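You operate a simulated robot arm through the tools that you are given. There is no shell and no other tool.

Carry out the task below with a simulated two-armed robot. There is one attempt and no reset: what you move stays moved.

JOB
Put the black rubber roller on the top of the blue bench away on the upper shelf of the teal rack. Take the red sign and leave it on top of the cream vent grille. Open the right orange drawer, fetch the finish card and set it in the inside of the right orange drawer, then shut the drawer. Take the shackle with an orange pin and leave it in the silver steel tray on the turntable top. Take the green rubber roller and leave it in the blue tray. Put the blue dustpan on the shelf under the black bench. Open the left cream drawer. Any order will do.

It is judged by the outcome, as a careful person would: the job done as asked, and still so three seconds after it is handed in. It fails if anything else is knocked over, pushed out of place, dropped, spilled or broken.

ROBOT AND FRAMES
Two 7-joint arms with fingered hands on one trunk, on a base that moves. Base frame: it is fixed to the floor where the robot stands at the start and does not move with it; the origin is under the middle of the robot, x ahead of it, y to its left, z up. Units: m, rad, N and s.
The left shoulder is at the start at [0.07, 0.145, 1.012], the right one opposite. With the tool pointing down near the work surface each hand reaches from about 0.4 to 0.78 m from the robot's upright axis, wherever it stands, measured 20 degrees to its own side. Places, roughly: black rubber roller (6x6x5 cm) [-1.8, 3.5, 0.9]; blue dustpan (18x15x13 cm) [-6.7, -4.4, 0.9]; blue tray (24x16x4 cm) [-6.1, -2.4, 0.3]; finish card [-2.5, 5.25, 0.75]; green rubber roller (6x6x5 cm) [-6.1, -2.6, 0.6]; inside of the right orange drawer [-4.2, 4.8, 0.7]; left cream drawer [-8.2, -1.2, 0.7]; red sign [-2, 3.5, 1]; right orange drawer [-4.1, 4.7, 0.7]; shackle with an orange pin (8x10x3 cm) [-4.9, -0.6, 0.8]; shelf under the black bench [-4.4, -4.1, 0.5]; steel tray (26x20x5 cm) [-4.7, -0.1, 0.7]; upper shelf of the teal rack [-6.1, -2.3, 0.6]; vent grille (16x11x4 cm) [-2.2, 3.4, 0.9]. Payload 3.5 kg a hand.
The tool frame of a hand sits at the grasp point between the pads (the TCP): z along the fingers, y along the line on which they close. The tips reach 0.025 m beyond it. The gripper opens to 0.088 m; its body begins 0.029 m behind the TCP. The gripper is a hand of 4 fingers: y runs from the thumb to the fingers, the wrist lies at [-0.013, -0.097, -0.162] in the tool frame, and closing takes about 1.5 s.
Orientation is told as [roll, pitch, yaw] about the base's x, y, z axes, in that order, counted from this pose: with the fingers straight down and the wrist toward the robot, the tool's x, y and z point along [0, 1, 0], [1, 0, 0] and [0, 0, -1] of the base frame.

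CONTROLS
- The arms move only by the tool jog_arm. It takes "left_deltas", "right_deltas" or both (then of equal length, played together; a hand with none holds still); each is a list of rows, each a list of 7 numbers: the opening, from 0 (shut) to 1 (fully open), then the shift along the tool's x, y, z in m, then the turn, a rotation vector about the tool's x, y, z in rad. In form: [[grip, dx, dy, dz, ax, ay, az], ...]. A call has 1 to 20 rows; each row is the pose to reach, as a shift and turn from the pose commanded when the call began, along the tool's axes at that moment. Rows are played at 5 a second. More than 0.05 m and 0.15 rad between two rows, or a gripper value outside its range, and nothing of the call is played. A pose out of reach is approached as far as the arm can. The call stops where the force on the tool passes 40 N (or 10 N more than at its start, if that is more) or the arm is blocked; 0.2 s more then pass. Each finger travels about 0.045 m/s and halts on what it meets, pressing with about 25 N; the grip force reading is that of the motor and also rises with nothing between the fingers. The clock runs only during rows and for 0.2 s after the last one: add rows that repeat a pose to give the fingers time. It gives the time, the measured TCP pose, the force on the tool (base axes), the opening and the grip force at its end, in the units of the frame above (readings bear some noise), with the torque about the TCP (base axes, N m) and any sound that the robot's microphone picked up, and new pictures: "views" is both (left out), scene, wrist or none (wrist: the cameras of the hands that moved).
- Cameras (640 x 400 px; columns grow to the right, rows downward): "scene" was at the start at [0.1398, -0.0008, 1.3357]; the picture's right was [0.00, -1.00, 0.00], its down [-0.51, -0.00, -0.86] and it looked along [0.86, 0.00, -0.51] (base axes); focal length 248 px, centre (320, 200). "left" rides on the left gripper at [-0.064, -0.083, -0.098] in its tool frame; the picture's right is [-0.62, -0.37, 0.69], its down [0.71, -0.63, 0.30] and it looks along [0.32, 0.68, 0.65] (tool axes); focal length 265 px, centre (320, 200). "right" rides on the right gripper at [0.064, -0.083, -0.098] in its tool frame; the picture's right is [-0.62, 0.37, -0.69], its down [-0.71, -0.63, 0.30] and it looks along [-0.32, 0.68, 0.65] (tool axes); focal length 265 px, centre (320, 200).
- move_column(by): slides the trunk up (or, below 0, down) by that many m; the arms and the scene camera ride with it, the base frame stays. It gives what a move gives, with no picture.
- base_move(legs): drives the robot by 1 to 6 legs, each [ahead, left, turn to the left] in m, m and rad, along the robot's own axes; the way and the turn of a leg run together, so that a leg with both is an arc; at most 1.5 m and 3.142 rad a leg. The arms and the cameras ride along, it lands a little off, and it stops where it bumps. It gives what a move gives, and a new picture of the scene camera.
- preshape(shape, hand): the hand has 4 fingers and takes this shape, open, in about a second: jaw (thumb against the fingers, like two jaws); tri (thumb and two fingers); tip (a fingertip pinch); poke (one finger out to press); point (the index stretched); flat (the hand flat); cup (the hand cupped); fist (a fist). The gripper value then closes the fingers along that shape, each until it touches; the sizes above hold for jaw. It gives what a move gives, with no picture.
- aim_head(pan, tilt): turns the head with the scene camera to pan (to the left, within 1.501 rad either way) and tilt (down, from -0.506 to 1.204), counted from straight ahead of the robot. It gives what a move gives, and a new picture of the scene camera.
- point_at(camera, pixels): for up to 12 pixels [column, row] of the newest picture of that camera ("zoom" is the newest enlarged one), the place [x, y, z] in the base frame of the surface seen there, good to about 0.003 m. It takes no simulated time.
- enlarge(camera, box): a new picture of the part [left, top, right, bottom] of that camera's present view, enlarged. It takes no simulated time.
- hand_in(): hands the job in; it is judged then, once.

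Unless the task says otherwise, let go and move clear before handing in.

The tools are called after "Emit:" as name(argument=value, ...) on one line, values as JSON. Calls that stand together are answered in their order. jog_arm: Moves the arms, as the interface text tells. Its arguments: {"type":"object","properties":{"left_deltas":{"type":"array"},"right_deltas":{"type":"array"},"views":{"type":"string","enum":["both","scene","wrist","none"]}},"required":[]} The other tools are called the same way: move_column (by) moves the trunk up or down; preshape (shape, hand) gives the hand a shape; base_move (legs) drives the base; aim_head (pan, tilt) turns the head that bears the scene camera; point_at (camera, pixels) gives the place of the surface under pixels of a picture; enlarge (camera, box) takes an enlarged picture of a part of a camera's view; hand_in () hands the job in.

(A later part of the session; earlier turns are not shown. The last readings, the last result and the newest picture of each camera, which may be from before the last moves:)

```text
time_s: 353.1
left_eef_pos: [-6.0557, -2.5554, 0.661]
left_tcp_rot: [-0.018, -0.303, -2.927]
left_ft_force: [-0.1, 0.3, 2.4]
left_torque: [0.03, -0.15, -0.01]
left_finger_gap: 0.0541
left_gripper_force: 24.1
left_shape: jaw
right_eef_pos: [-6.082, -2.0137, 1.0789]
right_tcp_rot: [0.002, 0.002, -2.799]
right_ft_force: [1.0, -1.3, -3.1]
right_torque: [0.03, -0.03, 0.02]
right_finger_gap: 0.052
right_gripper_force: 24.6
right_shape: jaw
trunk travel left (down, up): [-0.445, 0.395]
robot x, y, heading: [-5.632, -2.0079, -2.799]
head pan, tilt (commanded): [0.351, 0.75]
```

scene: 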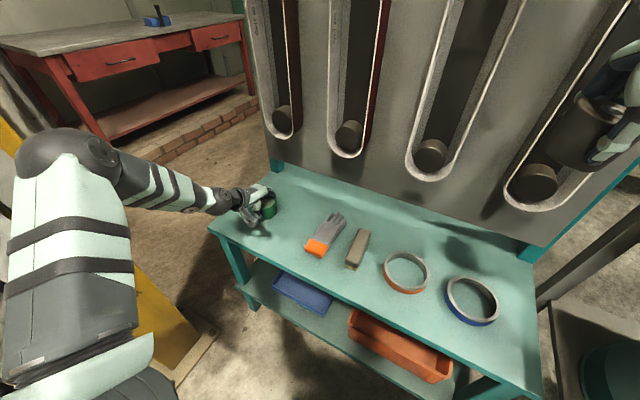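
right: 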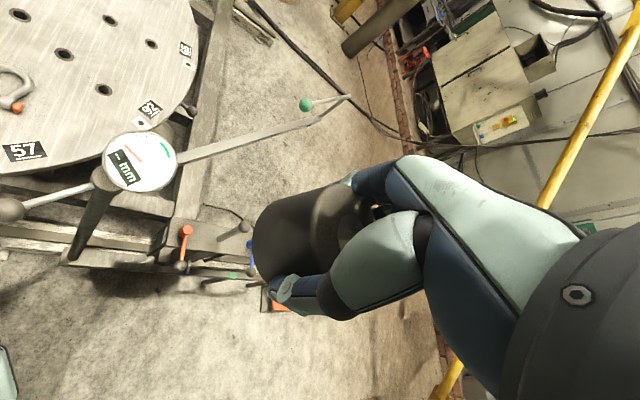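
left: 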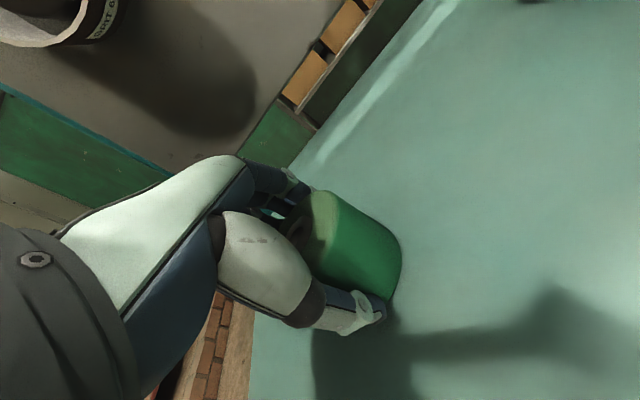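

The green roller is gripped (gap 0.054). Lifting it straight up 0.1 m, then backing the base 0.2 m to bring it out in front of the rack.

Emit:
jog_arm(left_deltas=[[0, 0, 0.006, -0.019, 0, 0, 0], [0, 0, 0.015, -0.048, 0, 0, 0], [0, 0, 0.0236, -0.0764, 0, 0, 0], [0, 0, 0.0296, -0.0955, 0, 0, 0], [0, 0, 0.0296, -0.0955, 0, 0, 0]])

Emit:
base_move(legs=[[-0.2, 0, 0]])

```text
time_s: 354.3
left_eef_pos: [-6.0546, -2.554, 0.7613]
left_tcp_rot: [-0.02, -0.3, -2.926]
left_ft_force: [-0.5, 0.8, -2.8]
left_torque: [0.0, -0.03, -0.02]
left_finger_gap: 0.0541
left_gripper_force: 25.1
left_shape: jaw
right_eef_pos: [-6.0823, -2.0147, 1.0782]
right_tcp_rot: [0.001, 0.004, -2.8]
right_ft_force: [-0.3, 0.0, -3.0]
right_torque: [0.01, -0.04, 0.02]
right_finger_gap: 0.0523
right_gripper_force: 24.6
right_shape: jaw
trunk travel left (down, up): [-0.445, 0.395]
robot x, y, heading: [-5.6275, -2.0059, -2.794]
head pan, tilt (commanded): [0.351, 0.75]
```

scene: 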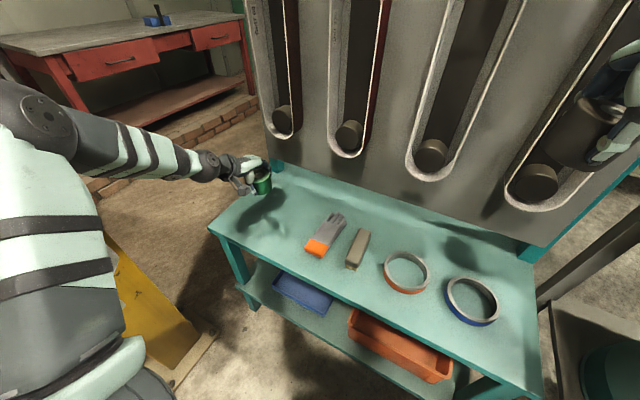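
left: 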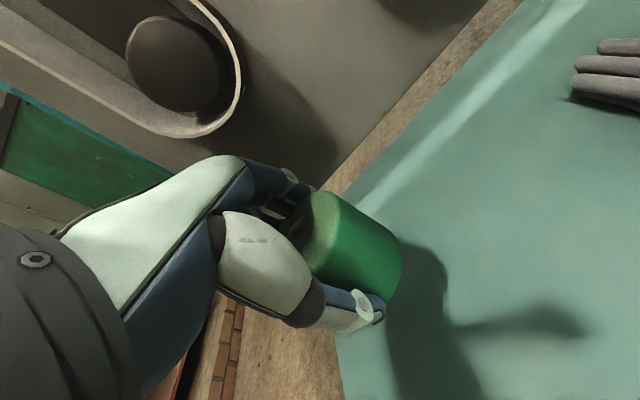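

```text
time_s: 355.9
left_eef_pos: [-5.8602, -2.4885, 0.7617]
left_tcp_rot: [-0.017, -0.303, -2.921]
left_ft_force: [0.7, -0.6, -2.1]
left_torque: [0.0, 0.02, 0.02]
left_finger_gap: 0.0542
left_gripper_force: 25.3
left_shape: jaw
right_eef_pos: [-5.8903, -1.9477, 1.0791]
right_tcp_rot: [0.002, 0.0, -2.794]
right_ft_force: [-0.3, 0.1, -3.2]
right_torque: [-0.02, 0.04, 0.01]
right_finger_gap: 0.0521
right_gripper_force: 24.8
right_shape: jaw
trunk travel left (down, up): [-0.445, 0.395]
robot x, y, heading: [-5.439, -1.9372, -2.791]
head pan, tilt (commanded): [0.351, 0.75]
```

scene: 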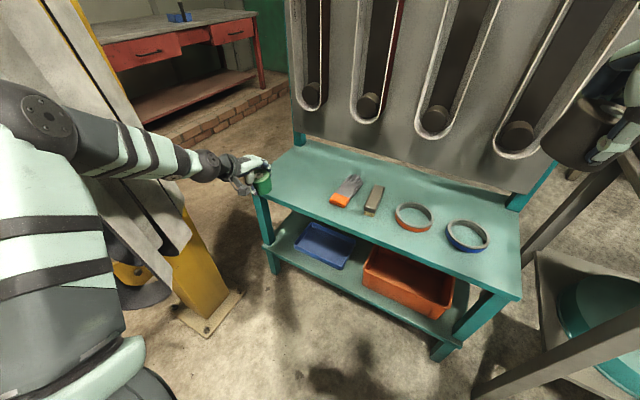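

The roller hangs in front of the rack. I'll shift the left hand 0.13 m right (away from the post, in line with the tray), then lower the trunk 0.15 m.

Emit:
jog_arm(left_deltas=[[0, -0.033, -0.003, -0.001, 0, 0, 0], [0, -0.065, -0.006, -0.002, 0, 0, 0], [0, -0.098, -0.009, -0.003, 0, 0, 0], [0, -0.13, -0.0122, -0.0038, 0, 0, 0], [0, -0.13, -0.0122, -0.0038, 0, 0, 0]], views="none")

Emit:
move_column(by=-0.15)

Emit:
jog_arm(left_deltas=[[0, 0, -0.012, 0.038, 0, 0, 0], [0, 0, -0.024, 0.076, 0, 0, 0], [0, 0, -0.035, 0.115, 0, 0, 0], [0, 0, -0.047, 0.153, 0, 0, 0], [0, 0, -0.059, 0.191, 0, 0, 0], [0, 0, -0.071, 0.229, 0, 0, 0], [0, 0, -0.071, 0.229, 0, 0, 0]])

```text
time_s: 357.1
left_eef_pos: [-5.8762, -2.359, 0.7636]
left_tcp_rot: [-0.019, -0.301, -2.921]
left_ft_force: [-0.6, -0.3, -3.4]
left_torque: [0.01, 0.0, -0.02]
left_finger_gap: 0.0538
left_gripper_force: 24.8
left_shape: jaw
right_eef_pos: [-5.8909, -1.9484, 1.079]
right_tcp_rot: [0.002, 0.003, -2.795]
right_ft_force: [0.3, -0.6, -3.7]
right_torque: [0.01, 0.02, 0.01]
right_finger_gap: 0.0521
right_gripper_force: 25.3
right_shape: jaw
trunk travel left (down, up): [-0.445, 0.395]
robot x, y, heading: [-5.4403, -1.9383, -2.785]
head pan, tilt (commanded): [0.351, 0.75]
```

```text
time_s: 358.9
left_eef_pos: [-5.8769, -2.3586, 0.6143]
left_tcp_rot: [-0.018, -0.3, -2.92]
left_ft_force: [-0.1, -0.7, -3.0]
left_torque: [-0.02, 0.02, 0.01]
left_finger_gap: 0.054
left_gripper_force: 24.2
left_shape: jaw
right_eef_pos: [-5.8903, -1.9473, 0.9283]
right_tcp_rot: [0.001, 0.003, -2.794]
right_ft_force: [-0.5, -0.4, -3.2]
right_torque: [-0.03, -0.04, -0.04]
right_finger_gap: 0.0525
right_gripper_force: 24.4
right_shape: jaw
trunk travel left (down, up): [-0.295, 0.545]
robot x, y, heading: [-5.4428, -1.9377, -2.798]
head pan, tilt (commanded): [0.351, 0.75]
```

```text
time_s: 360.4
left_eef_pos: [-5.8778, -2.3521, 0.3742]
left_tcp_rot: [-0.021, -0.302, -2.919]
left_ft_force: [0.5, 0.1, -3.1]
left_torque: [-0.02, -0.01, 0.01]
left_finger_gap: 0.0537
left_gripper_force: 24.3
left_shape: jaw
right_eef_pos: [-5.8899, -1.9469, 0.9289]
right_tcp_rot: [0.002, 0.0, -2.793]
right_ft_force: [-0.3, -0.7, -2.6]
right_torque: [0.01, -0.04, -0.02]
right_finger_gap: 0.0522
right_gripper_force: 25.1
right_shape: jaw
trunk travel left (down, up): [-0.295, 0.545]
robot x, y, heading: [-5.4382, -1.936, -2.795]
head pan, tilt (commanded): [0.351, 0.75]
```

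scene: 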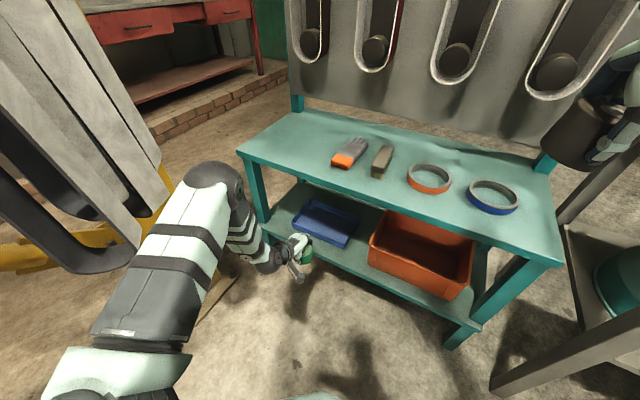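
left: 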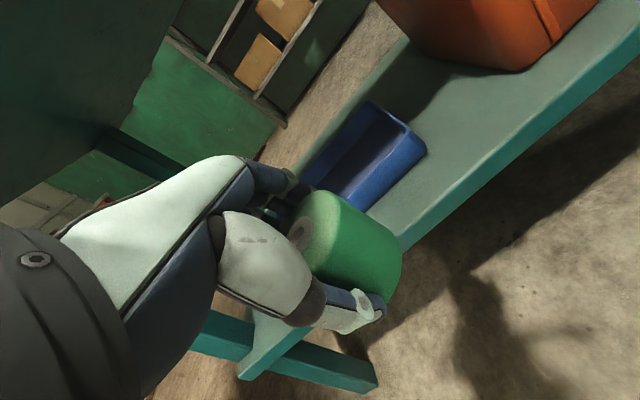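

The arm is low in front of the tray, roller at (303,250). Before driving in, I'll check where my left elbow and forearm are relative to the upper shelf edge.

Emit:
point_at(camera="scene", pixels=[[212, 175], [235, 190], [250, 235], [270, 258], [295, 245], [240, 155], [262, 215], [300, 205], [355, 215], [345, 245], [310, 235]])

Emit:
enlarge(camera="scene", box=[180, 130, 400, 290])

```text
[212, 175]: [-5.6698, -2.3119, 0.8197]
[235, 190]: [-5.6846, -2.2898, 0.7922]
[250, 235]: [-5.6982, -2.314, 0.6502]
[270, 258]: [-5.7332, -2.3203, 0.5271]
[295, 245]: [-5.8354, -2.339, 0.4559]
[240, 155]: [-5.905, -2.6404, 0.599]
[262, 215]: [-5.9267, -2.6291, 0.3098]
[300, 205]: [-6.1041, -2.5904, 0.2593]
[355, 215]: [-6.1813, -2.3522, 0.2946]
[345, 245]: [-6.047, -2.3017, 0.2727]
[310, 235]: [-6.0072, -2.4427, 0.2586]
```

```text
2.50 times, centred on (290, 210) of scene
```

zoom: 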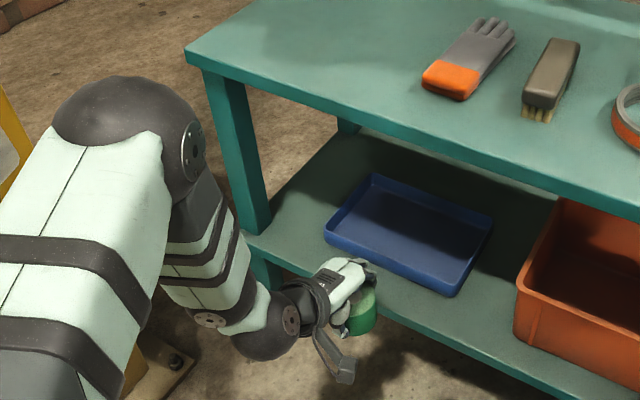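

The forearm is steep and would graze the upper shelf's edge, so I'll pitch the hand 0.4 rad further forward, which moves the wrist back; the roller then leans slightly and will settle upright when set down.

Emit:
jog_arm(left_deltas=[[0, 0.006, 0, 0, -0.1, 0, 0], [0, 0.012, 0, 0, -0.2, 0, 0], [0, 0.018, 0, 0, -0.3, 0, 0], [0, 0.018, 0, 0, -0.4, 0, 0], [0, 0.018, 0, 0, -0.4, 0, 0]])

Emit:
enlarge(camera="scene", box=[180, 130, 400, 290])

```text
time_s: 361.6
left_eef_pos: [-5.873, -2.3712, 0.3743]
left_tcp_rot: [-0.022, -0.702, -2.912]
left_ft_force: [-0.1, 0.1, -3.0]
left_torque: [-0.01, 0.0, 0.04]
left_finger_gap: 0.0535
left_gripper_force: 25.1
left_shape: jaw
right_eef_pos: [-5.8909, -1.9474, 0.9285]
right_tcp_rot: [0.002, 0.002, -2.793]
right_ft_force: [-0.1, -0.2, -1.7]
right_torque: [-0.01, 0.05, -0.03]
right_finger_gap: 0.0521
right_gripper_force: 24.6
right_shape: jaw
trunk travel left (down, up): [-0.295, 0.545]
robot x, y, heading: [-5.4415, -1.9362, -2.79]
head pan, tilt (commanded): [0.351, 0.75]
```

scene: 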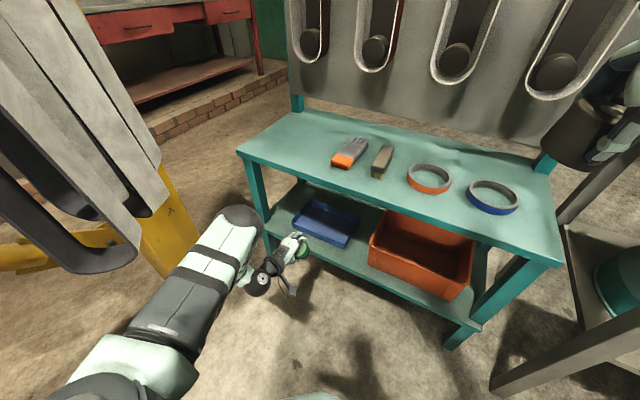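
left: 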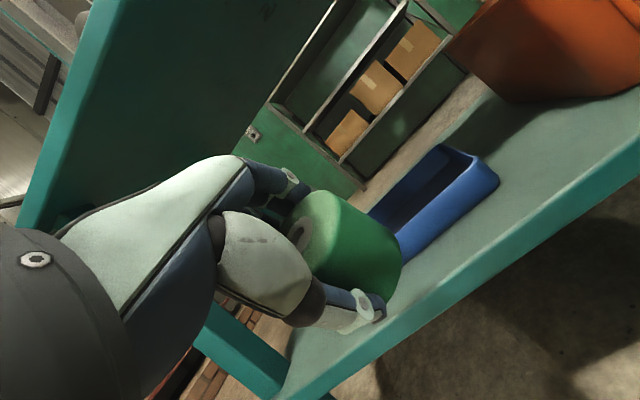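

```text
2.50 times, centred on (290, 210) of scene
```

zoom: 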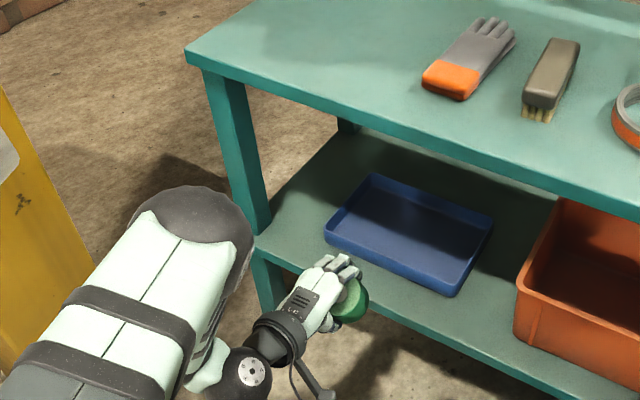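

The elbow swung forward-left, close to the rack's front-left leg in the picture. I'll measure the elbow, forearm and leg.

Emit:
point_at(camera="zoom", pixels=[[205, 205], [245, 235], [150, 215], [235, 280], [250, 370], [300, 330], [240, 150], [262, 240], [330, 290], [350, 300]])

```text
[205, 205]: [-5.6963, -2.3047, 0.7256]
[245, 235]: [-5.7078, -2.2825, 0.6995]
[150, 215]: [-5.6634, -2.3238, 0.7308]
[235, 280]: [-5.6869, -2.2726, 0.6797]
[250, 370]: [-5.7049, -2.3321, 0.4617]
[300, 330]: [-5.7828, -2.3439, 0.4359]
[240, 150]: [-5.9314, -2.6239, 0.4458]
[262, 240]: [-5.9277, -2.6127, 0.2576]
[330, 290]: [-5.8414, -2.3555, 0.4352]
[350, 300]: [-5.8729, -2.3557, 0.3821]
```

Elbow and forearm stand near x≈-5.70, so after a 0.15 m advance they stay about 4 cm short of the shelf edge (x≈-5.945). Driving ahead 0.15 m to bring the roller over the tray.

Emit:
base_move(legs=[[0.15, 0, 0]])

Emit:
enlarge(camera="scene", box=[180, 150, 400, 310])

```text
time_s: 363.0
left_eef_pos: [-6.0148, -2.4212, 0.3733]
left_tcp_rot: [-0.023, -0.7, -2.912]
left_ft_force: [-0.1, 0.1, -3.7]
left_torque: [0.02, 0.04, 0.01]
left_finger_gap: 0.0534
left_gripper_force: 24.9
left_shape: jaw
right_eef_pos: [-6.0312, -1.9979, 0.9275]
right_tcp_rot: [0.002, 0.003, -2.796]
right_ft_force: [-0.6, -0.7, -3.0]
right_torque: [-0.01, -0.06, 0.02]
right_finger_gap: 0.0521
right_gripper_force: 24.8
right_shape: jaw
trunk travel left (down, up): [-0.295, 0.545]
robot x, y, heading: [-5.5801, -1.9889, -2.801]
head pan, tilt (commanded): [0.351, 0.75]
```

scene: 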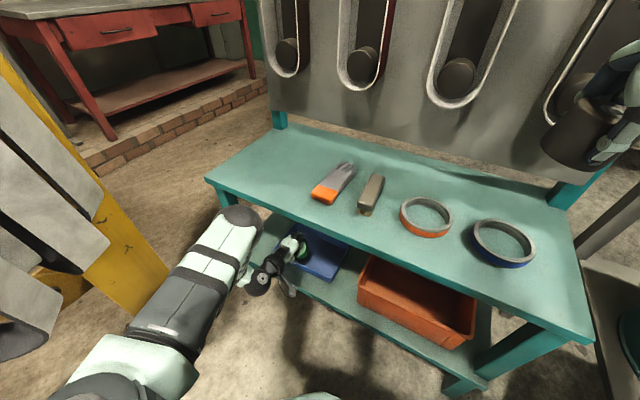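

```text
2.50 times, centred on (290, 230) of scene
```

zoom: 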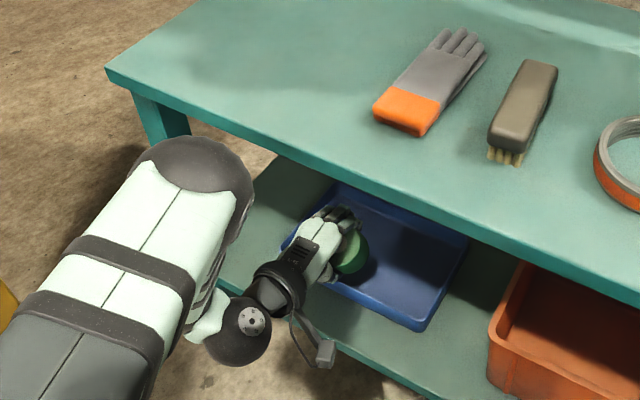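

The roller is now just over the tray's near part. I'll reach 3.5 cm further in and lower to about 1.5 cm above the final height, then look through the wrist camera.

Emit:
jog_arm(left_deltas=[[0, 0, 0.013, 0.011, 0, 0, 0], [0, 0, 0.0268, 0.0225, 0, 0, 0], [0, 0, 0.014, 0.038, 0, 0, 0], [0, 0, 0.0042, 0.0493, 0, 0, 0], [0, 0, 0.0042, 0.0493, 0, 0, 0]])

Emit:
enlarge(camera="scene", box=[220, 190, 380, 310])

```text
time_s: 364.2
left_eef_pos: [-6.0476, -2.4282, 0.3384]
left_tcp_rot: [-0.023, -0.7, -2.913]
left_ft_force: [-0.3, 0.2, -3.1]
left_torque: [0.01, 0.02, -0.01]
left_finger_gap: 0.0534
left_gripper_force: 25.1
left_shape: jaw
right_eef_pos: [-6.0299, -1.9966, 0.9287]
right_tcp_rot: [0.002, 0.004, -2.796]
right_ft_force: [0.8, 0.4, -3.0]
right_torque: [0.01, -0.02, 0.01]
right_finger_gap: 0.0522
right_gripper_force: 25.2
right_shape: jaw
trunk travel left (down, up): [-0.295, 0.545]
robot x, y, heading: [-5.5779, -1.9928, -2.793]
head pan, tilt (commanded): [0.351, 0.75]
```

scene: 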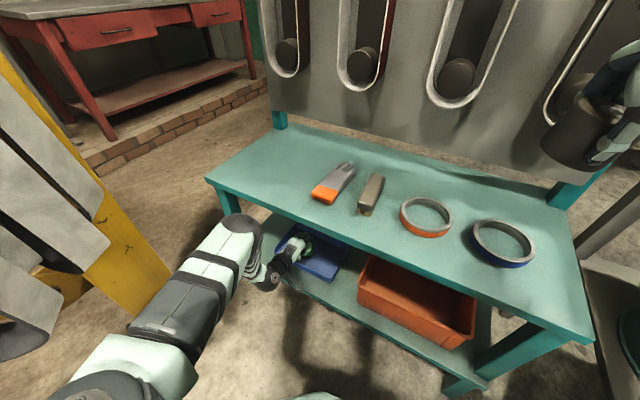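
left: 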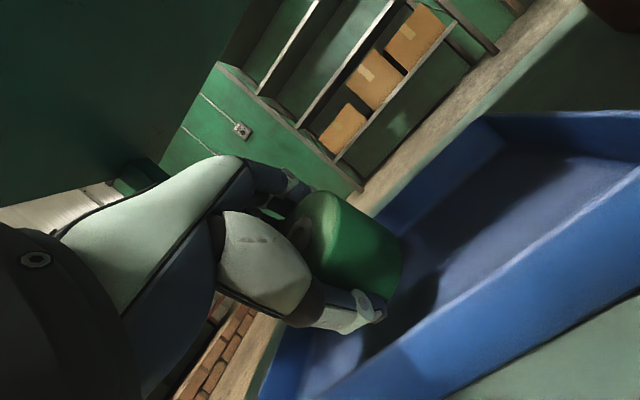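

```text
3.33 times, centred on (300, 250) of scene
```

zoom: 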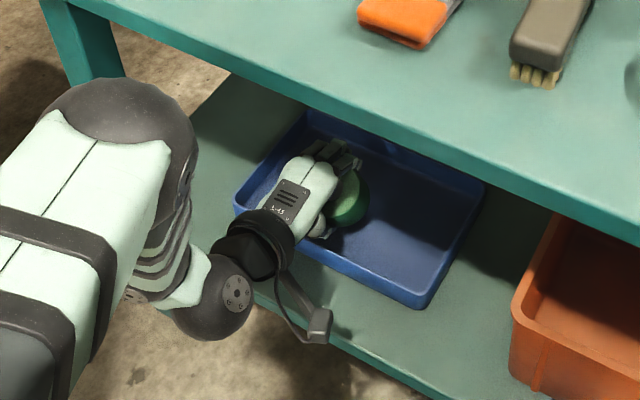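

The roller is inside the tray walls and the hand clears the near rim. Lowering the last 2 cm slowly, watching the force.

Emit:
jog_arm(left_deltas=[[0, 0, -0.0045, 0.0054, 0, 0, 0], [0, 0, -0.009, 0.0107, 0, 0, 0], [0, 0, -0.0116, 0.0138, 0, 0, 0], [0, 0, -0.0129, 0.0153, 0, 0, 0]])

```text
time_s: 365.2
left_eef_pos: [-6.0494, -2.4258, 0.3198]
left_tcp_rot: [-0.023, -0.704, -2.915]
left_ft_force: [-3.2, -1.7, 1.8]
left_torque: [0.03, -0.1, 0.04]
left_finger_gap: 0.0539
left_gripper_force: 25.2
left_shape: jaw
right_eef_pos: [-6.0297, -1.9968, 0.9283]
right_tcp_rot: [0.001, 0.002, -2.795]
right_ft_force: [0.0, 0.4, -3.2]
right_torque: [-0.03, -0.02, -0.01]
right_finger_gap: 0.0518
right_gripper_force: 24.7
right_shape: jaw
trunk travel left (down, up): [-0.295, 0.545]
robot x, y, heading: [-5.5776, -1.9882, -2.796]
head pan, tilt (commanded): [0.351, 0.75]
```

scene: 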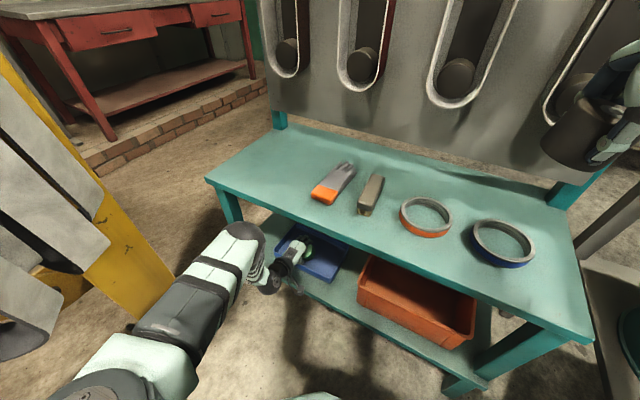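
left: 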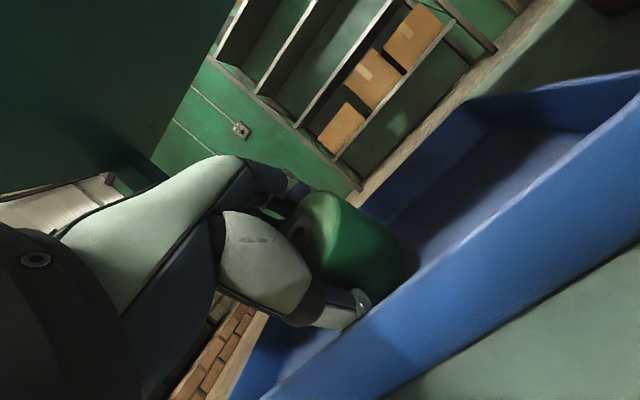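

There is light contact (+1.8 N up, slight sideways), likely the roller's near edge on the floor with the thumb close to the near wall. I'll ease up 3 mm and 1.5 cm inward so the thumb has room, then open fully.

Emit:
jog_arm(left_deltas=[[0, 0, 0.0019, -0.0023, 0, 0, 0], [0, 0, 0.0076, 0.0025, 0, 0, 0], [0, 0, 0.0134, 0.0074, 0, 0, 0], [0.7, 0, 0.0134, 0.0074, 0, 0, 0], [0.85, 0, 0.0134, 0.0074, 0, 0, 0], [1, 0, 0.0134, 0.0074, 0, 0, 0], [1, 0, 0.0134, 0.0074, 0, 0, 0], [1, 0, 0.0134, 0.0074, 0, 0, 0]])

Emit:
enlarge(camera="scene", box=[220, 190, 380, 310])

```text
time_s: 367.0
left_eef_pos: [-6.0637, -2.4298, 0.323]
left_tcp_rot: [-0.023, -0.702, -2.913]
left_ft_force: [-0.3, 0.2, -0.3]
left_torque: [0.02, -0.03, 0.04]
left_finger_gap: 0.0876
left_gripper_force: 0.0
left_shape: jaw
right_eef_pos: [-6.0303, -1.997, 0.9295]
right_tcp_rot: [0.0, 0.0, -2.796]
right_ft_force: [-0.4, 0.4, -3.1]
right_torque: [0.02, -0.06, 0.0]
right_finger_gap: 0.0521
right_gripper_force: 25.5
right_shape: jaw
trunk travel left (down, up): [-0.295, 0.545]
robot x, y, heading: [-5.5812, -1.9865, -2.796]
head pan, tilt (commanded): [0.351, 0.75]
```

scene: 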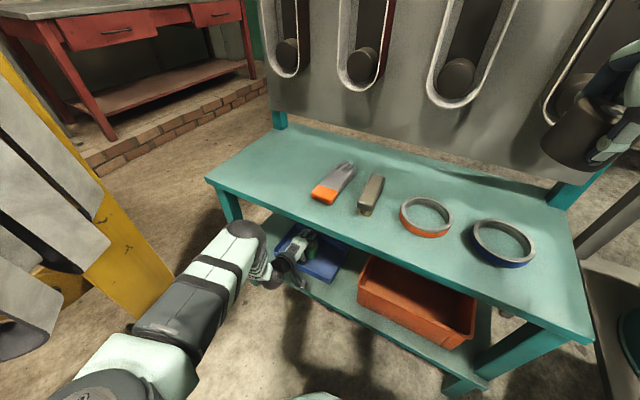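
left: 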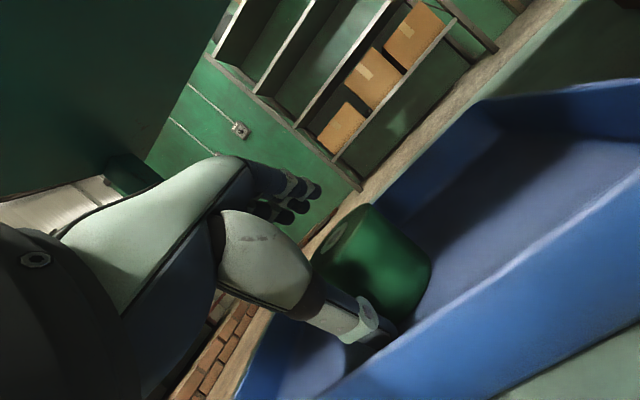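

```text
3.33 times, centred on (300, 250) of scene
```

zoom: 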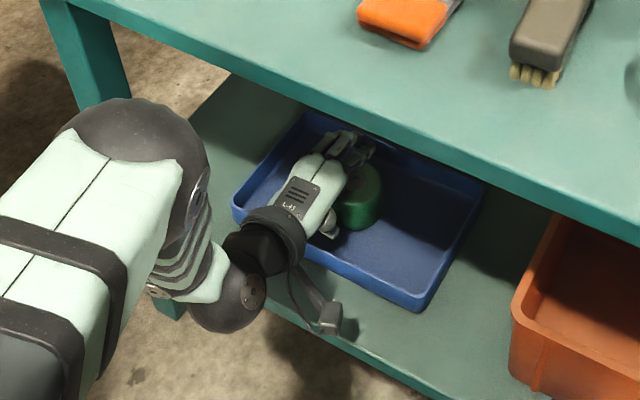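

The green roller stands upright in the blue tray and the hand is open. I'll raise the hand 5 cm clear of roller and rim, then back out with the base.

Emit:
jog_arm(left_deltas=[[1, 0, 0.0107, -0.0128, 0, 0, 0], [1, 0, 0.0215, -0.0255, 0, 0, 0], [1, 0, 0.0322, -0.0383, 0, 0, 0], [1, 0, 0.0322, -0.0383, 0, 0, 0]], views="wrist")

Emit:
base_move(legs=[[-0.22, 0, 0]])

Emit:
enlarge(camera="scene", box=[220, 150, 420, 300])

```text
time_s: 368.0
left_eef_pos: [-6.0611, -2.4322, 0.3719]
left_tcp_rot: [-0.022, -0.699, -2.913]
left_ft_force: [-0.2, 0.4, 0.9]
left_torque: [0.02, 0.05, 0.01]
left_finger_gap: 0.0875
left_gripper_force: 0.0
left_shape: jaw
right_eef_pos: [-6.0294, -1.9967, 0.9294]
right_tcp_rot: [0.003, 0.002, -2.796]
right_ft_force: [0.2, -0.7, -3.0]
right_torque: [0.04, -0.02, 0.0]
right_finger_gap: 0.0521
right_gripper_force: 25.6
right_shape: jaw
trunk travel left (down, up): [-0.295, 0.545]
robot x, y, heading: [-5.5807, -1.9879, -2.793]
head pan, tilt (commanded): [0.351, 0.75]
```

left: 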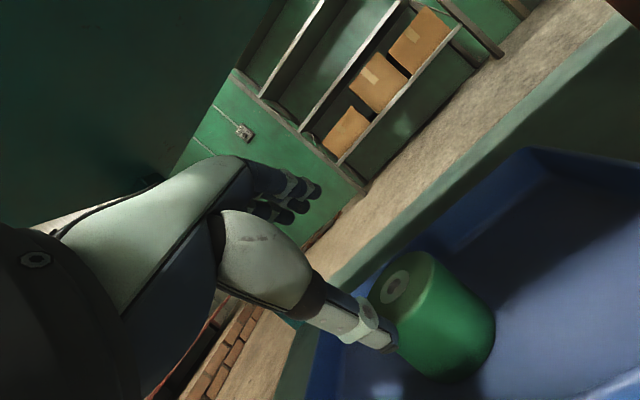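

```text
time_s: 369.7
left_eef_pos: [-5.8578, -2.3583, 0.3727]
left_tcp_rot: [-0.022, -0.702, -2.912]
left_ft_force: [-0.4, -0.1, -0.2]
left_torque: [-0.05, -0.02, -0.01]
left_finger_gap: 0.0873
left_gripper_force: 0.0
left_shape: jaw
right_eef_pos: [-5.8264, -1.9239, 0.9287]
right_tcp_rot: [0.003, 0.002, -2.794]
right_ft_force: [0.1, 0.1, -3.1]
right_torque: [-0.02, -0.04, 0.03]
right_finger_gap: 0.0522
right_gripper_force: 25.2
right_shape: jaw
trunk travel left (down, up): [-0.295, 0.545]
robot x, y, heading: [-5.3762, -1.9111, -2.793]
head pan, tilt (commanded): [0.351, 0.75]
```

scene: 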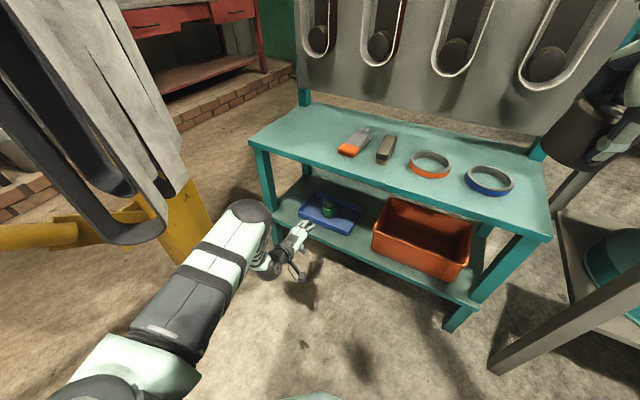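

```text
2.67 times, centred on (320, 225) of scene
```

zoom: 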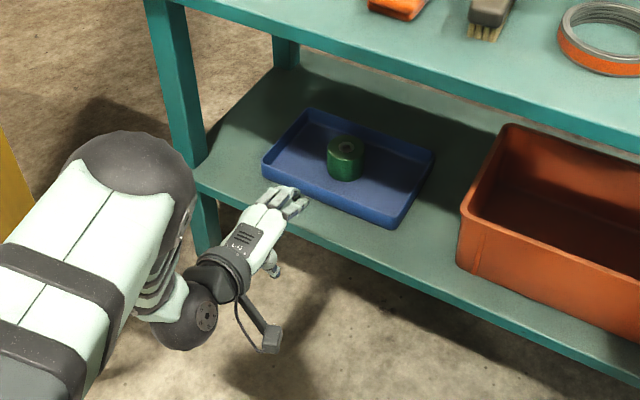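

The green roller stands in the blue tray. Now I'll raise the trunk 0.18 m and bring the left arm back up to a fingers-down, compact pose.

Emit:
move_column(by=0.18)

Emit:
jog_arm(left_deltas=[[1, -0.01, 0.028, -0.033, 0.08, 0, 0], [1, -0.02, 0.056, -0.067, 0.16, 0, 0], [1, -0.03, 0.084, -0.1, 0.24, 0, 0], [1, -0.04, 0.112, -0.134, 0.32, 0, 0], [1, -0.05, 0.14, -0.167, 0.4, 0, 0], [1, -0.06, 0.168, -0.2, 0.48, 0, 0], [1, -0.07, 0.197, -0.234, 0.56, 0, 0], [1, -0.08, 0.2254, -0.268, 0.64, 0, 0], [1, -0.09, 0.2576, -0.306, 0.7, 0, 0], [1, -0.09, 0.2576, -0.306, 0.7, 0, 0]])

```text
time_s: 371.7
left_eef_pos: [-5.8589, -2.3581, 0.5523]
left_tcp_rot: [-0.023, -0.7, -2.911]
left_ft_force: [0.7, 0.0, -0.6]
left_torque: [0.0, -0.01, -0.02]
left_finger_gap: 0.0875
left_gripper_force: 0.1
left_shape: jaw
right_eef_pos: [-5.8271, -1.9245, 1.1086]
right_tcp_rot: [0.002, 0.004, -2.794]
right_ft_force: [0.7, -0.2, -2.6]
right_torque: [-0.02, -0.02, 0.02]
right_finger_gap: 0.052
right_gripper_force: 25.1
right_shape: jaw
trunk travel left (down, up): [-0.475, 0.365]
robot x, y, heading: [-5.3775, -1.9176, -2.799]
head pan, tilt (commanded): [0.351, 0.75]
```

```text
refused: row 9 steps farther than a row can; nothing moved
```

The last row stepped slightly too far, so nothing moved. Re-sending with smaller steps.

Emit:
jog_arm(left_deltas=[[1, -0.01, 0.028, -0.033, 0.08, 0, 0], [1, -0.02, 0.056, -0.067, 0.16, 0, 0], [1, -0.03, 0.084, -0.1, 0.24, 0, 0], [1, -0.04, 0.112, -0.134, 0.32, 0, 0], [1, -0.05, 0.14, -0.167, 0.4, 0, 0], [1, -0.06, 0.168, -0.2, 0.48, 0, 0], [1, -0.07, 0.197, -0.234, 0.56, 0, 0], [1, -0.08, 0.2254, -0.268, 0.64, 0, 0], [1, -0.09, 0.251, -0.298, 0.7, 0, 0], [1, -0.09, 0.251, -0.298, 0.7, 0, 0]])

```text
time_s: 373.9
left_eef_pos: [-5.8743, -2.2794, 0.9426]
left_tcp_rot: [-0.017, 0.0, -2.924]
left_ft_force: [0.1, -0.2, 0.0]
left_torque: [0.01, 0.0, -0.03]
left_finger_gap: 0.088
left_gripper_force: 0.1
left_shape: jaw
right_eef_pos: [-5.8273, -1.924, 1.108]
right_tcp_rot: [0.003, 0.005, -2.792]
right_ft_force: [0.4, -0.2, -2.3]
right_torque: [0.01, -0.06, 0.0]
right_finger_gap: 0.0521
right_gripper_force: 24.9
right_shape: jaw
trunk travel left (down, up): [-0.475, 0.365]
robot x, y, heading: [-5.3764, -1.9168, -2.789]
head pan, tilt (commanded): [0.351, 0.75]
```

scene: 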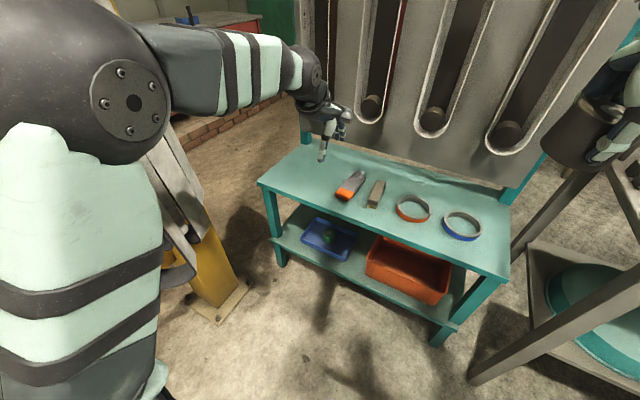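
left: 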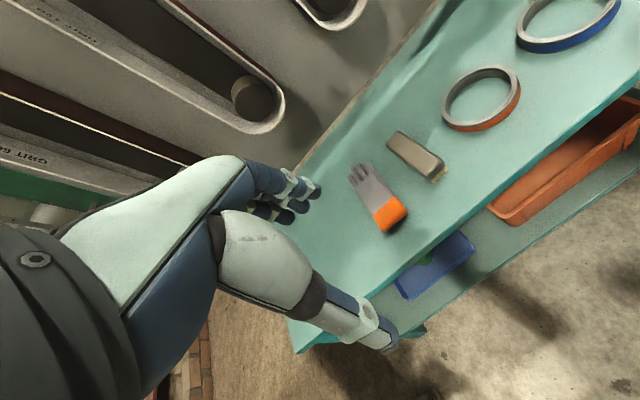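

I'll tuck the left hand further back and up, out of the right arm's way, then move the base into position for the right hand.

Emit:
jog_arm(left_deltas=[[1, 0, -0.03, -0.03, 0, 0, 0], [1, 0, -0.06, -0.06, 0, 0, 0], [1, 0, -0.09, -0.09, 0, 0, 0], [1, 0, -0.12, -0.12, 0, 0, 0], [1, 0, -0.15, -0.15, 0, 0, 0], [1, 0, -0.15, -0.15, 0, 0, 0]], views="none")

Emit:
base_move(legs=[[0.182, 0.05, 0.34]])

Emit:
aim_head(pan=0, tilt=0.75)

```text
time_s: 375.3
left_eef_pos: [-5.7283, -2.2476, 1.0897]
left_tcp_rot: [-0.021, -0.002, -2.925]
left_ft_force: [-0.6, 0.5, 0.0]
left_torque: [-0.01, 0.04, -0.02]
left_finger_gap: 0.0878
left_gripper_force: 0.1
left_shape: jaw
left hand out of reach, approached as far as the arm can: row 2
right_eef_pos: [-5.829, -1.9241, 1.1091]
right_tcp_rot: [0.002, 0.003, -2.794]
right_ft_force: [0.2, -0.8, -2.6]
right_torque: [-0.01, 0.02, 0.0]
right_finger_gap: 0.0519
right_gripper_force: 25.1
right_shape: jaw
trunk travel left (down, up): [-0.475, 0.365]
robot x, y, heading: [-5.3753, -1.9171, -2.789]
head pan, tilt (commanded): [0.351, 0.75]
```

```text
time_s: 376.9
left_eef_pos: [-5.7282, -2.4809, 1.0888]
left_tcp_rot: [-0.019, -0.001, -2.578]
left_ft_force: [-0.4, 0.6, 0.3]
left_torque: [0.02, 0.0, 0.03]
left_finger_gap: 0.0876
left_gripper_force: 0.1
left_shape: jaw
right_eef_pos: [-5.9312, -2.2116, 1.1077]
right_tcp_rot: [0.002, 0.003, -2.446]
right_ft_force: [0.0, -1.7, -3.4]
right_torque: [0.0, -0.03, 0.01]
right_finger_gap: 0.0521
right_gripper_force: 24.2
right_shape: jaw
trunk travel left (down, up): [-0.475, 0.365]
robot x, y, heading: [-5.509, -2.0502, -2.443]
head pan, tilt (commanded): [0.351, 0.75]
```

scene: 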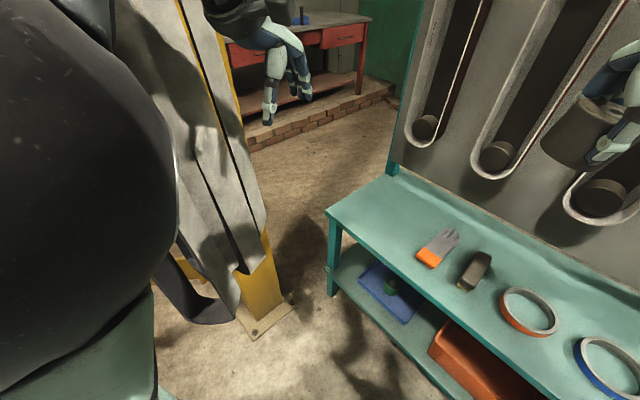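

```text
time_s: 377.7
left_eef_pos: [-5.7277, -2.4818, 1.0901]
left_tcp_rot: [-0.021, -0.002, -2.576]
left_ft_force: [-0.4, 0.3, -0.2]
left_torque: [-0.02, 0.0, 0.03]
left_finger_gap: 0.0878
left_gripper_force: 0.0
left_shape: jaw
right_eef_pos: [-5.9309, -2.2102, 1.1086]
right_tcp_rot: [0.003, 0.002, -2.446]
right_ft_force: [0.8, 1.2, -2.8]
right_torque: [0.0, -0.01, 0.0]
right_finger_gap: 0.0521
right_gripper_force: 24.9
right_shape: jaw
trunk travel left (down, up): [-0.475, 0.365]
robot x, y, heading: [-5.5112, -2.0492, -2.442]
head pan, tilt (commanded): [0.0, 0.75]
```

scene: 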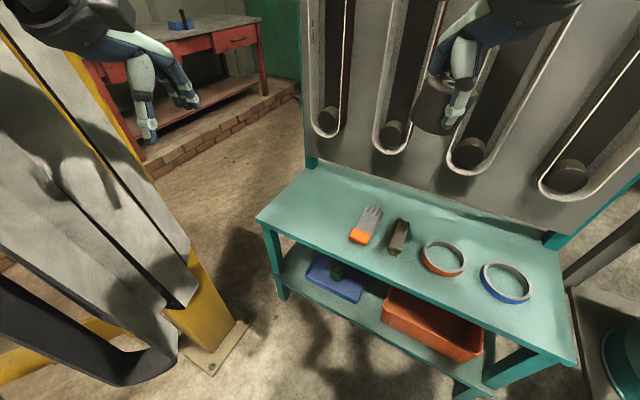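

The shelf's left part (300-340, 190-225) is free. I'll measure the candidate spot.

Emit:
point_at(camera="scene", pixels=[[310, 205], [320, 215], [330, 200], [340, 225], [352, 238], [370, 210], [262, 218], [310, 165], [430, 105], [330, 120]])

```text
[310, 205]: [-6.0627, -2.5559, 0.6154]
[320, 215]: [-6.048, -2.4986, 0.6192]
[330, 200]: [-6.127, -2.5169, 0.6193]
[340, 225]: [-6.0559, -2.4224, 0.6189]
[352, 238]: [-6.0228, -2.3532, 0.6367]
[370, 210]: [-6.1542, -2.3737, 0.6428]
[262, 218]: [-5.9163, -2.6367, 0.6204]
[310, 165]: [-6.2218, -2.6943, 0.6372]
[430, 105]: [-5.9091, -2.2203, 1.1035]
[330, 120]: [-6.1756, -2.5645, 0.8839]
```

I'll set the black roller at (-6.06,-2.48). First I lower the right hand in front of the shelf to z≈0.76, then move in over the spot.

Emit:
jog_arm(right_deltas=[[0, 0, 0, 0.045, 0, 0, 0], [0, 0, 0, 0.09, 0, 0, 0], [0, 0, 0, 0.135, 0, 0, 0], [0, 0, 0, 0.18, 0, 0, 0], [0, 0, 0, 0.225, 0, 0, 0], [0, 0, 0, 0.27, 0, 0, 0], [0, 0, 0, 0.315, 0, 0, 0], [0, 0, 0, 0.345, 0, 0, 0], [0, 0.018, 0.039, 0.345, 0, 0, 0], [0, 0.036, 0.078, 0.345, 0, 0, 0], [0, 0.054, 0.117, 0.345, 0, 0, 0], [0, 0.072, 0.156, 0.345, 0, 0, 0], [0, 0.09, 0.195, 0.345, 0, 0, 0], [0, 0.108, 0.234, 0.345, 0, 0, 0], [0, 0.1247, 0.272, 0.345, 0, 0, 0], [0, 0.1247, 0.272, 0.345, 0, 0, 0]])

Emit:
enlarge(camera="scene", box=[240, 140, 440, 290])

```text
time_s: 381.1
left_eef_pos: [-5.7272, -2.4816, 1.0908]
left_tcp_rot: [-0.019, -0.002, -2.579]
left_ft_force: [0.2, 0.4, 0.5]
left_torque: [-0.02, -0.01, 0.02]
left_finger_gap: 0.0879
left_gripper_force: 0.0
left_shape: jaw
right_eef_pos: [-6.0604, -2.4815, 0.7638]
right_tcp_rot: [0.0, 0.003, -2.443]
right_ft_force: [-0.4, 0.3, -2.9]
right_torque: [0.05, -0.04, -0.01]
right_finger_gap: 0.0525
right_gripper_force: 24.8
right_shape: jaw
trunk travel left (down, up): [-0.475, 0.365]
robot x, y, heading: [-5.5096, -2.0474, -2.445]
head pan, tilt (commanded): [0.0, 0.75]
```

scene: 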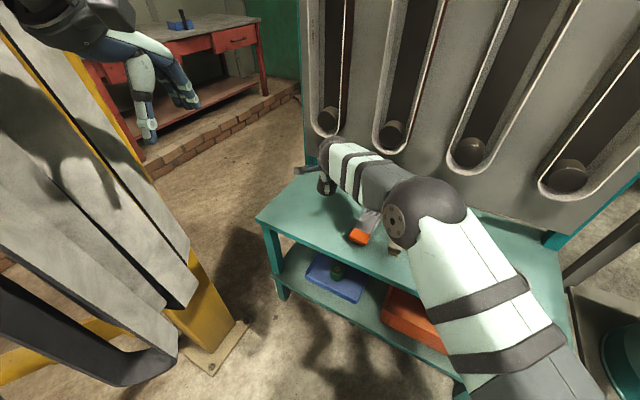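
right: 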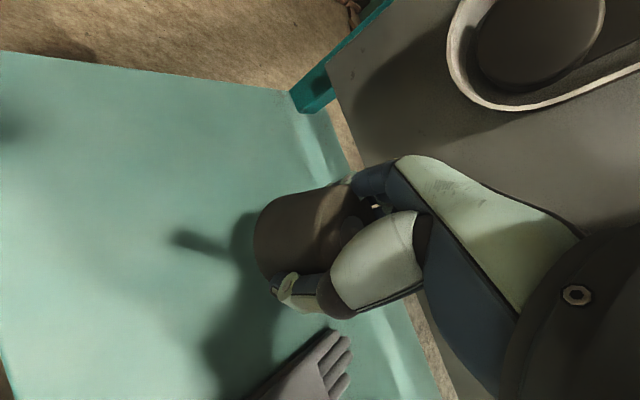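

```text
2.67 times, centred on (340, 215) of scene
```

zoom: 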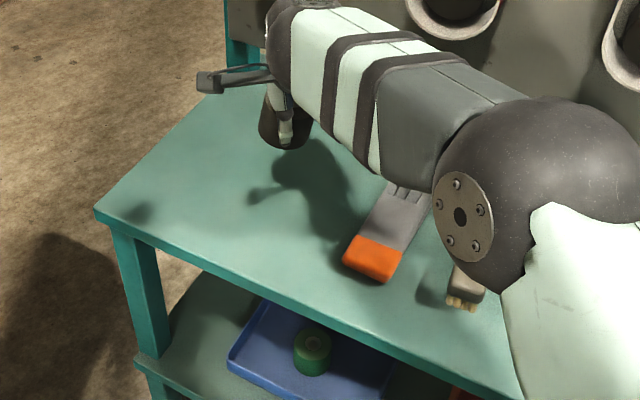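

The roller hovers over free shelf near its left part. My right elbow/forearm is over the brush and glove, so I'll check its height before lowering.

Emit:
point_at(camera="scene", pixels=[[425, 200], [395, 225], [415, 240], [370, 180], [350, 165], [330, 185], [440, 250]])

Emit:
point_at(camera="right", pixels=[[330, 350], [200, 240], [300, 380], [250, 300], [230, 200]])

```text
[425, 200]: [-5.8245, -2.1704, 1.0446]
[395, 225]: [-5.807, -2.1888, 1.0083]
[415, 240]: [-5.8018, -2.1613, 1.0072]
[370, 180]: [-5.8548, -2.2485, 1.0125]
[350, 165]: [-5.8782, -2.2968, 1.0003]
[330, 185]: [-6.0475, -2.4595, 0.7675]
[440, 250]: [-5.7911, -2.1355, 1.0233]
```

```text
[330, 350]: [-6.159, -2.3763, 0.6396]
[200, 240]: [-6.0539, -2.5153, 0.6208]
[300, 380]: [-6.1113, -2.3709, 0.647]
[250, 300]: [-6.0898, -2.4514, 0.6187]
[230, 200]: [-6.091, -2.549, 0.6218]
```

The forearm is at z≈1.0, well above the shelf items. Lowering the roller to the shelf.

Emit:
jog_arm(right_deltas=[[0, 0, 0, 0.03, 0, 0, 0], [0, 0, 0, 0.06, 0, 0, 0], [0, 0, 0, 0.085, 0, 0, 0], [0, 0, 0, 0.098, 0, 0, 0], [0, 0, 0, 0.102, 0, 0, 0], [0, 0, 0, 0.102, 0, 0, 0]], views="wrist")

```text
time_s: 382.5
left_eef_pos: [-5.7269, -2.4818, 1.0897]
left_tcp_rot: [-0.02, -0.004, -2.576]
left_ft_force: [-0.2, 0.0, 0.2]
left_torque: [0.02, -0.01, 0.02]
left_finger_gap: 0.0877
left_gripper_force: 0.1
left_shape: jaw
right_eef_pos: [-6.0591, -2.4804, 0.6621]
right_tcp_rot: [0.003, 0.0, -2.448]
right_ft_force: [0.6, -1.0, -0.2]
right_torque: [0.02, 0.03, 0.01]
right_finger_gap: 0.0524
right_gripper_force: 24.7
right_shape: jaw
trunk travel left (down, up): [-0.475, 0.365]
robot x, y, heading: [-5.5127, -2.0494, -2.448]
head pan, tilt (commanded): [0.0, 0.75]
```

right: 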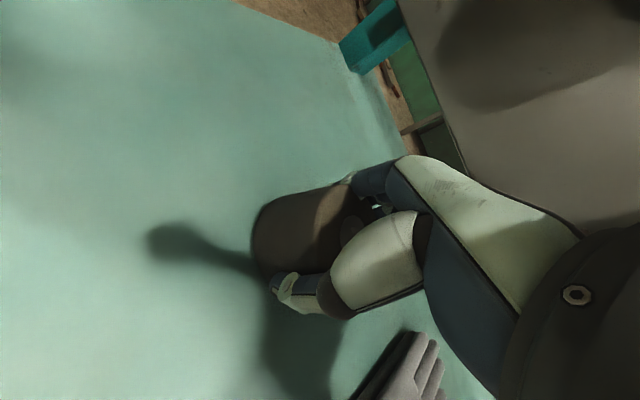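

The 3 N load has gone to about zero at z 0.662, so the roller is resting on the shelf. Opening and rising.

Emit:
jog_arm(right_deltas=[[0, 0, 0, 0.001, 0, 0, 0], [0.7, 0, 0, 0.001, 0, 0, 0], [0.85, 0, 0, 0.001, 0, 0, 0], [1, 0, 0, 0.001, 0, 0, 0], [1, 0, 0, 0.001, 0, 0, 0], [1, 0, 0, 0.001, 0, 0, 0], [1, 0, 0, -0.03, 0, 0, 0], [1, 0, 0, -0.07, 0, 0, 0], [1, 0, 0, -0.11, 0, 0, 0], [1, 0, -0.03, -0.14, 0, 0, 0], [1, 0, -0.07, -0.16, 0, 0, 0], [1, 0, -0.11, -0.18, 0, 0, 0], [1, 0, -0.15, -0.2, 0, 0, 0], [1, 0, -0.19, -0.22, 0, 0, 0], [1, 0, -0.19, -0.22, 0, 0, 0]])

Emit:
enlarge(camera="scene", box=[240, 140, 440, 290])

```text
time_s: 385.7
left_eef_pos: [-5.728, -2.4819, 1.089]
left_tcp_rot: [-0.02, 0.0, -2.579]
left_ft_force: [-0.5, -0.1, 0.1]
left_torque: [0.04, 0.0, -0.02]
left_finger_gap: 0.0877
left_gripper_force: 0.0
left_shape: jaw
right_eef_pos: [-5.9135, -2.3617, 0.8797]
right_tcp_rot: [0.004, 0.003, -2.447]
right_ft_force: [0.1, 0.0, 0.3]
right_torque: [0.02, 0.02, 0.01]
right_finger_gap: 0.0876
right_gripper_force: 0.1
right_shape: jaw
trunk travel left (down, up): [-0.475, 0.365]
robot x, y, heading: [-5.5103, -2.0495, -2.443]
head pan, tilt (commanded): [0.0, 0.75]
```

scene: 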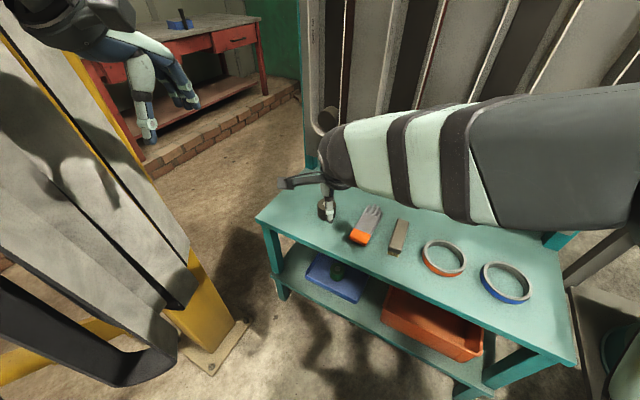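
right: 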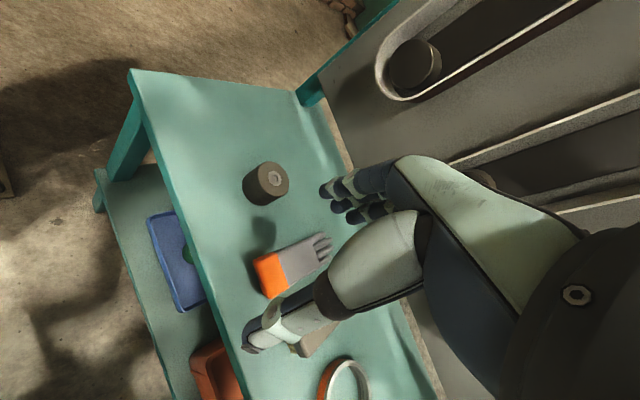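

```text
2.67 times, centred on (340, 215) of scene
```

zoom: 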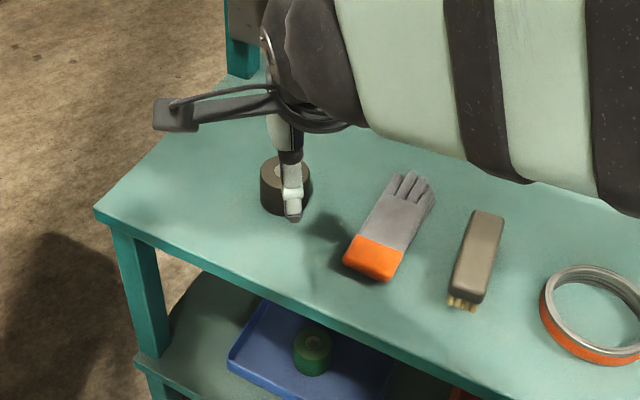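

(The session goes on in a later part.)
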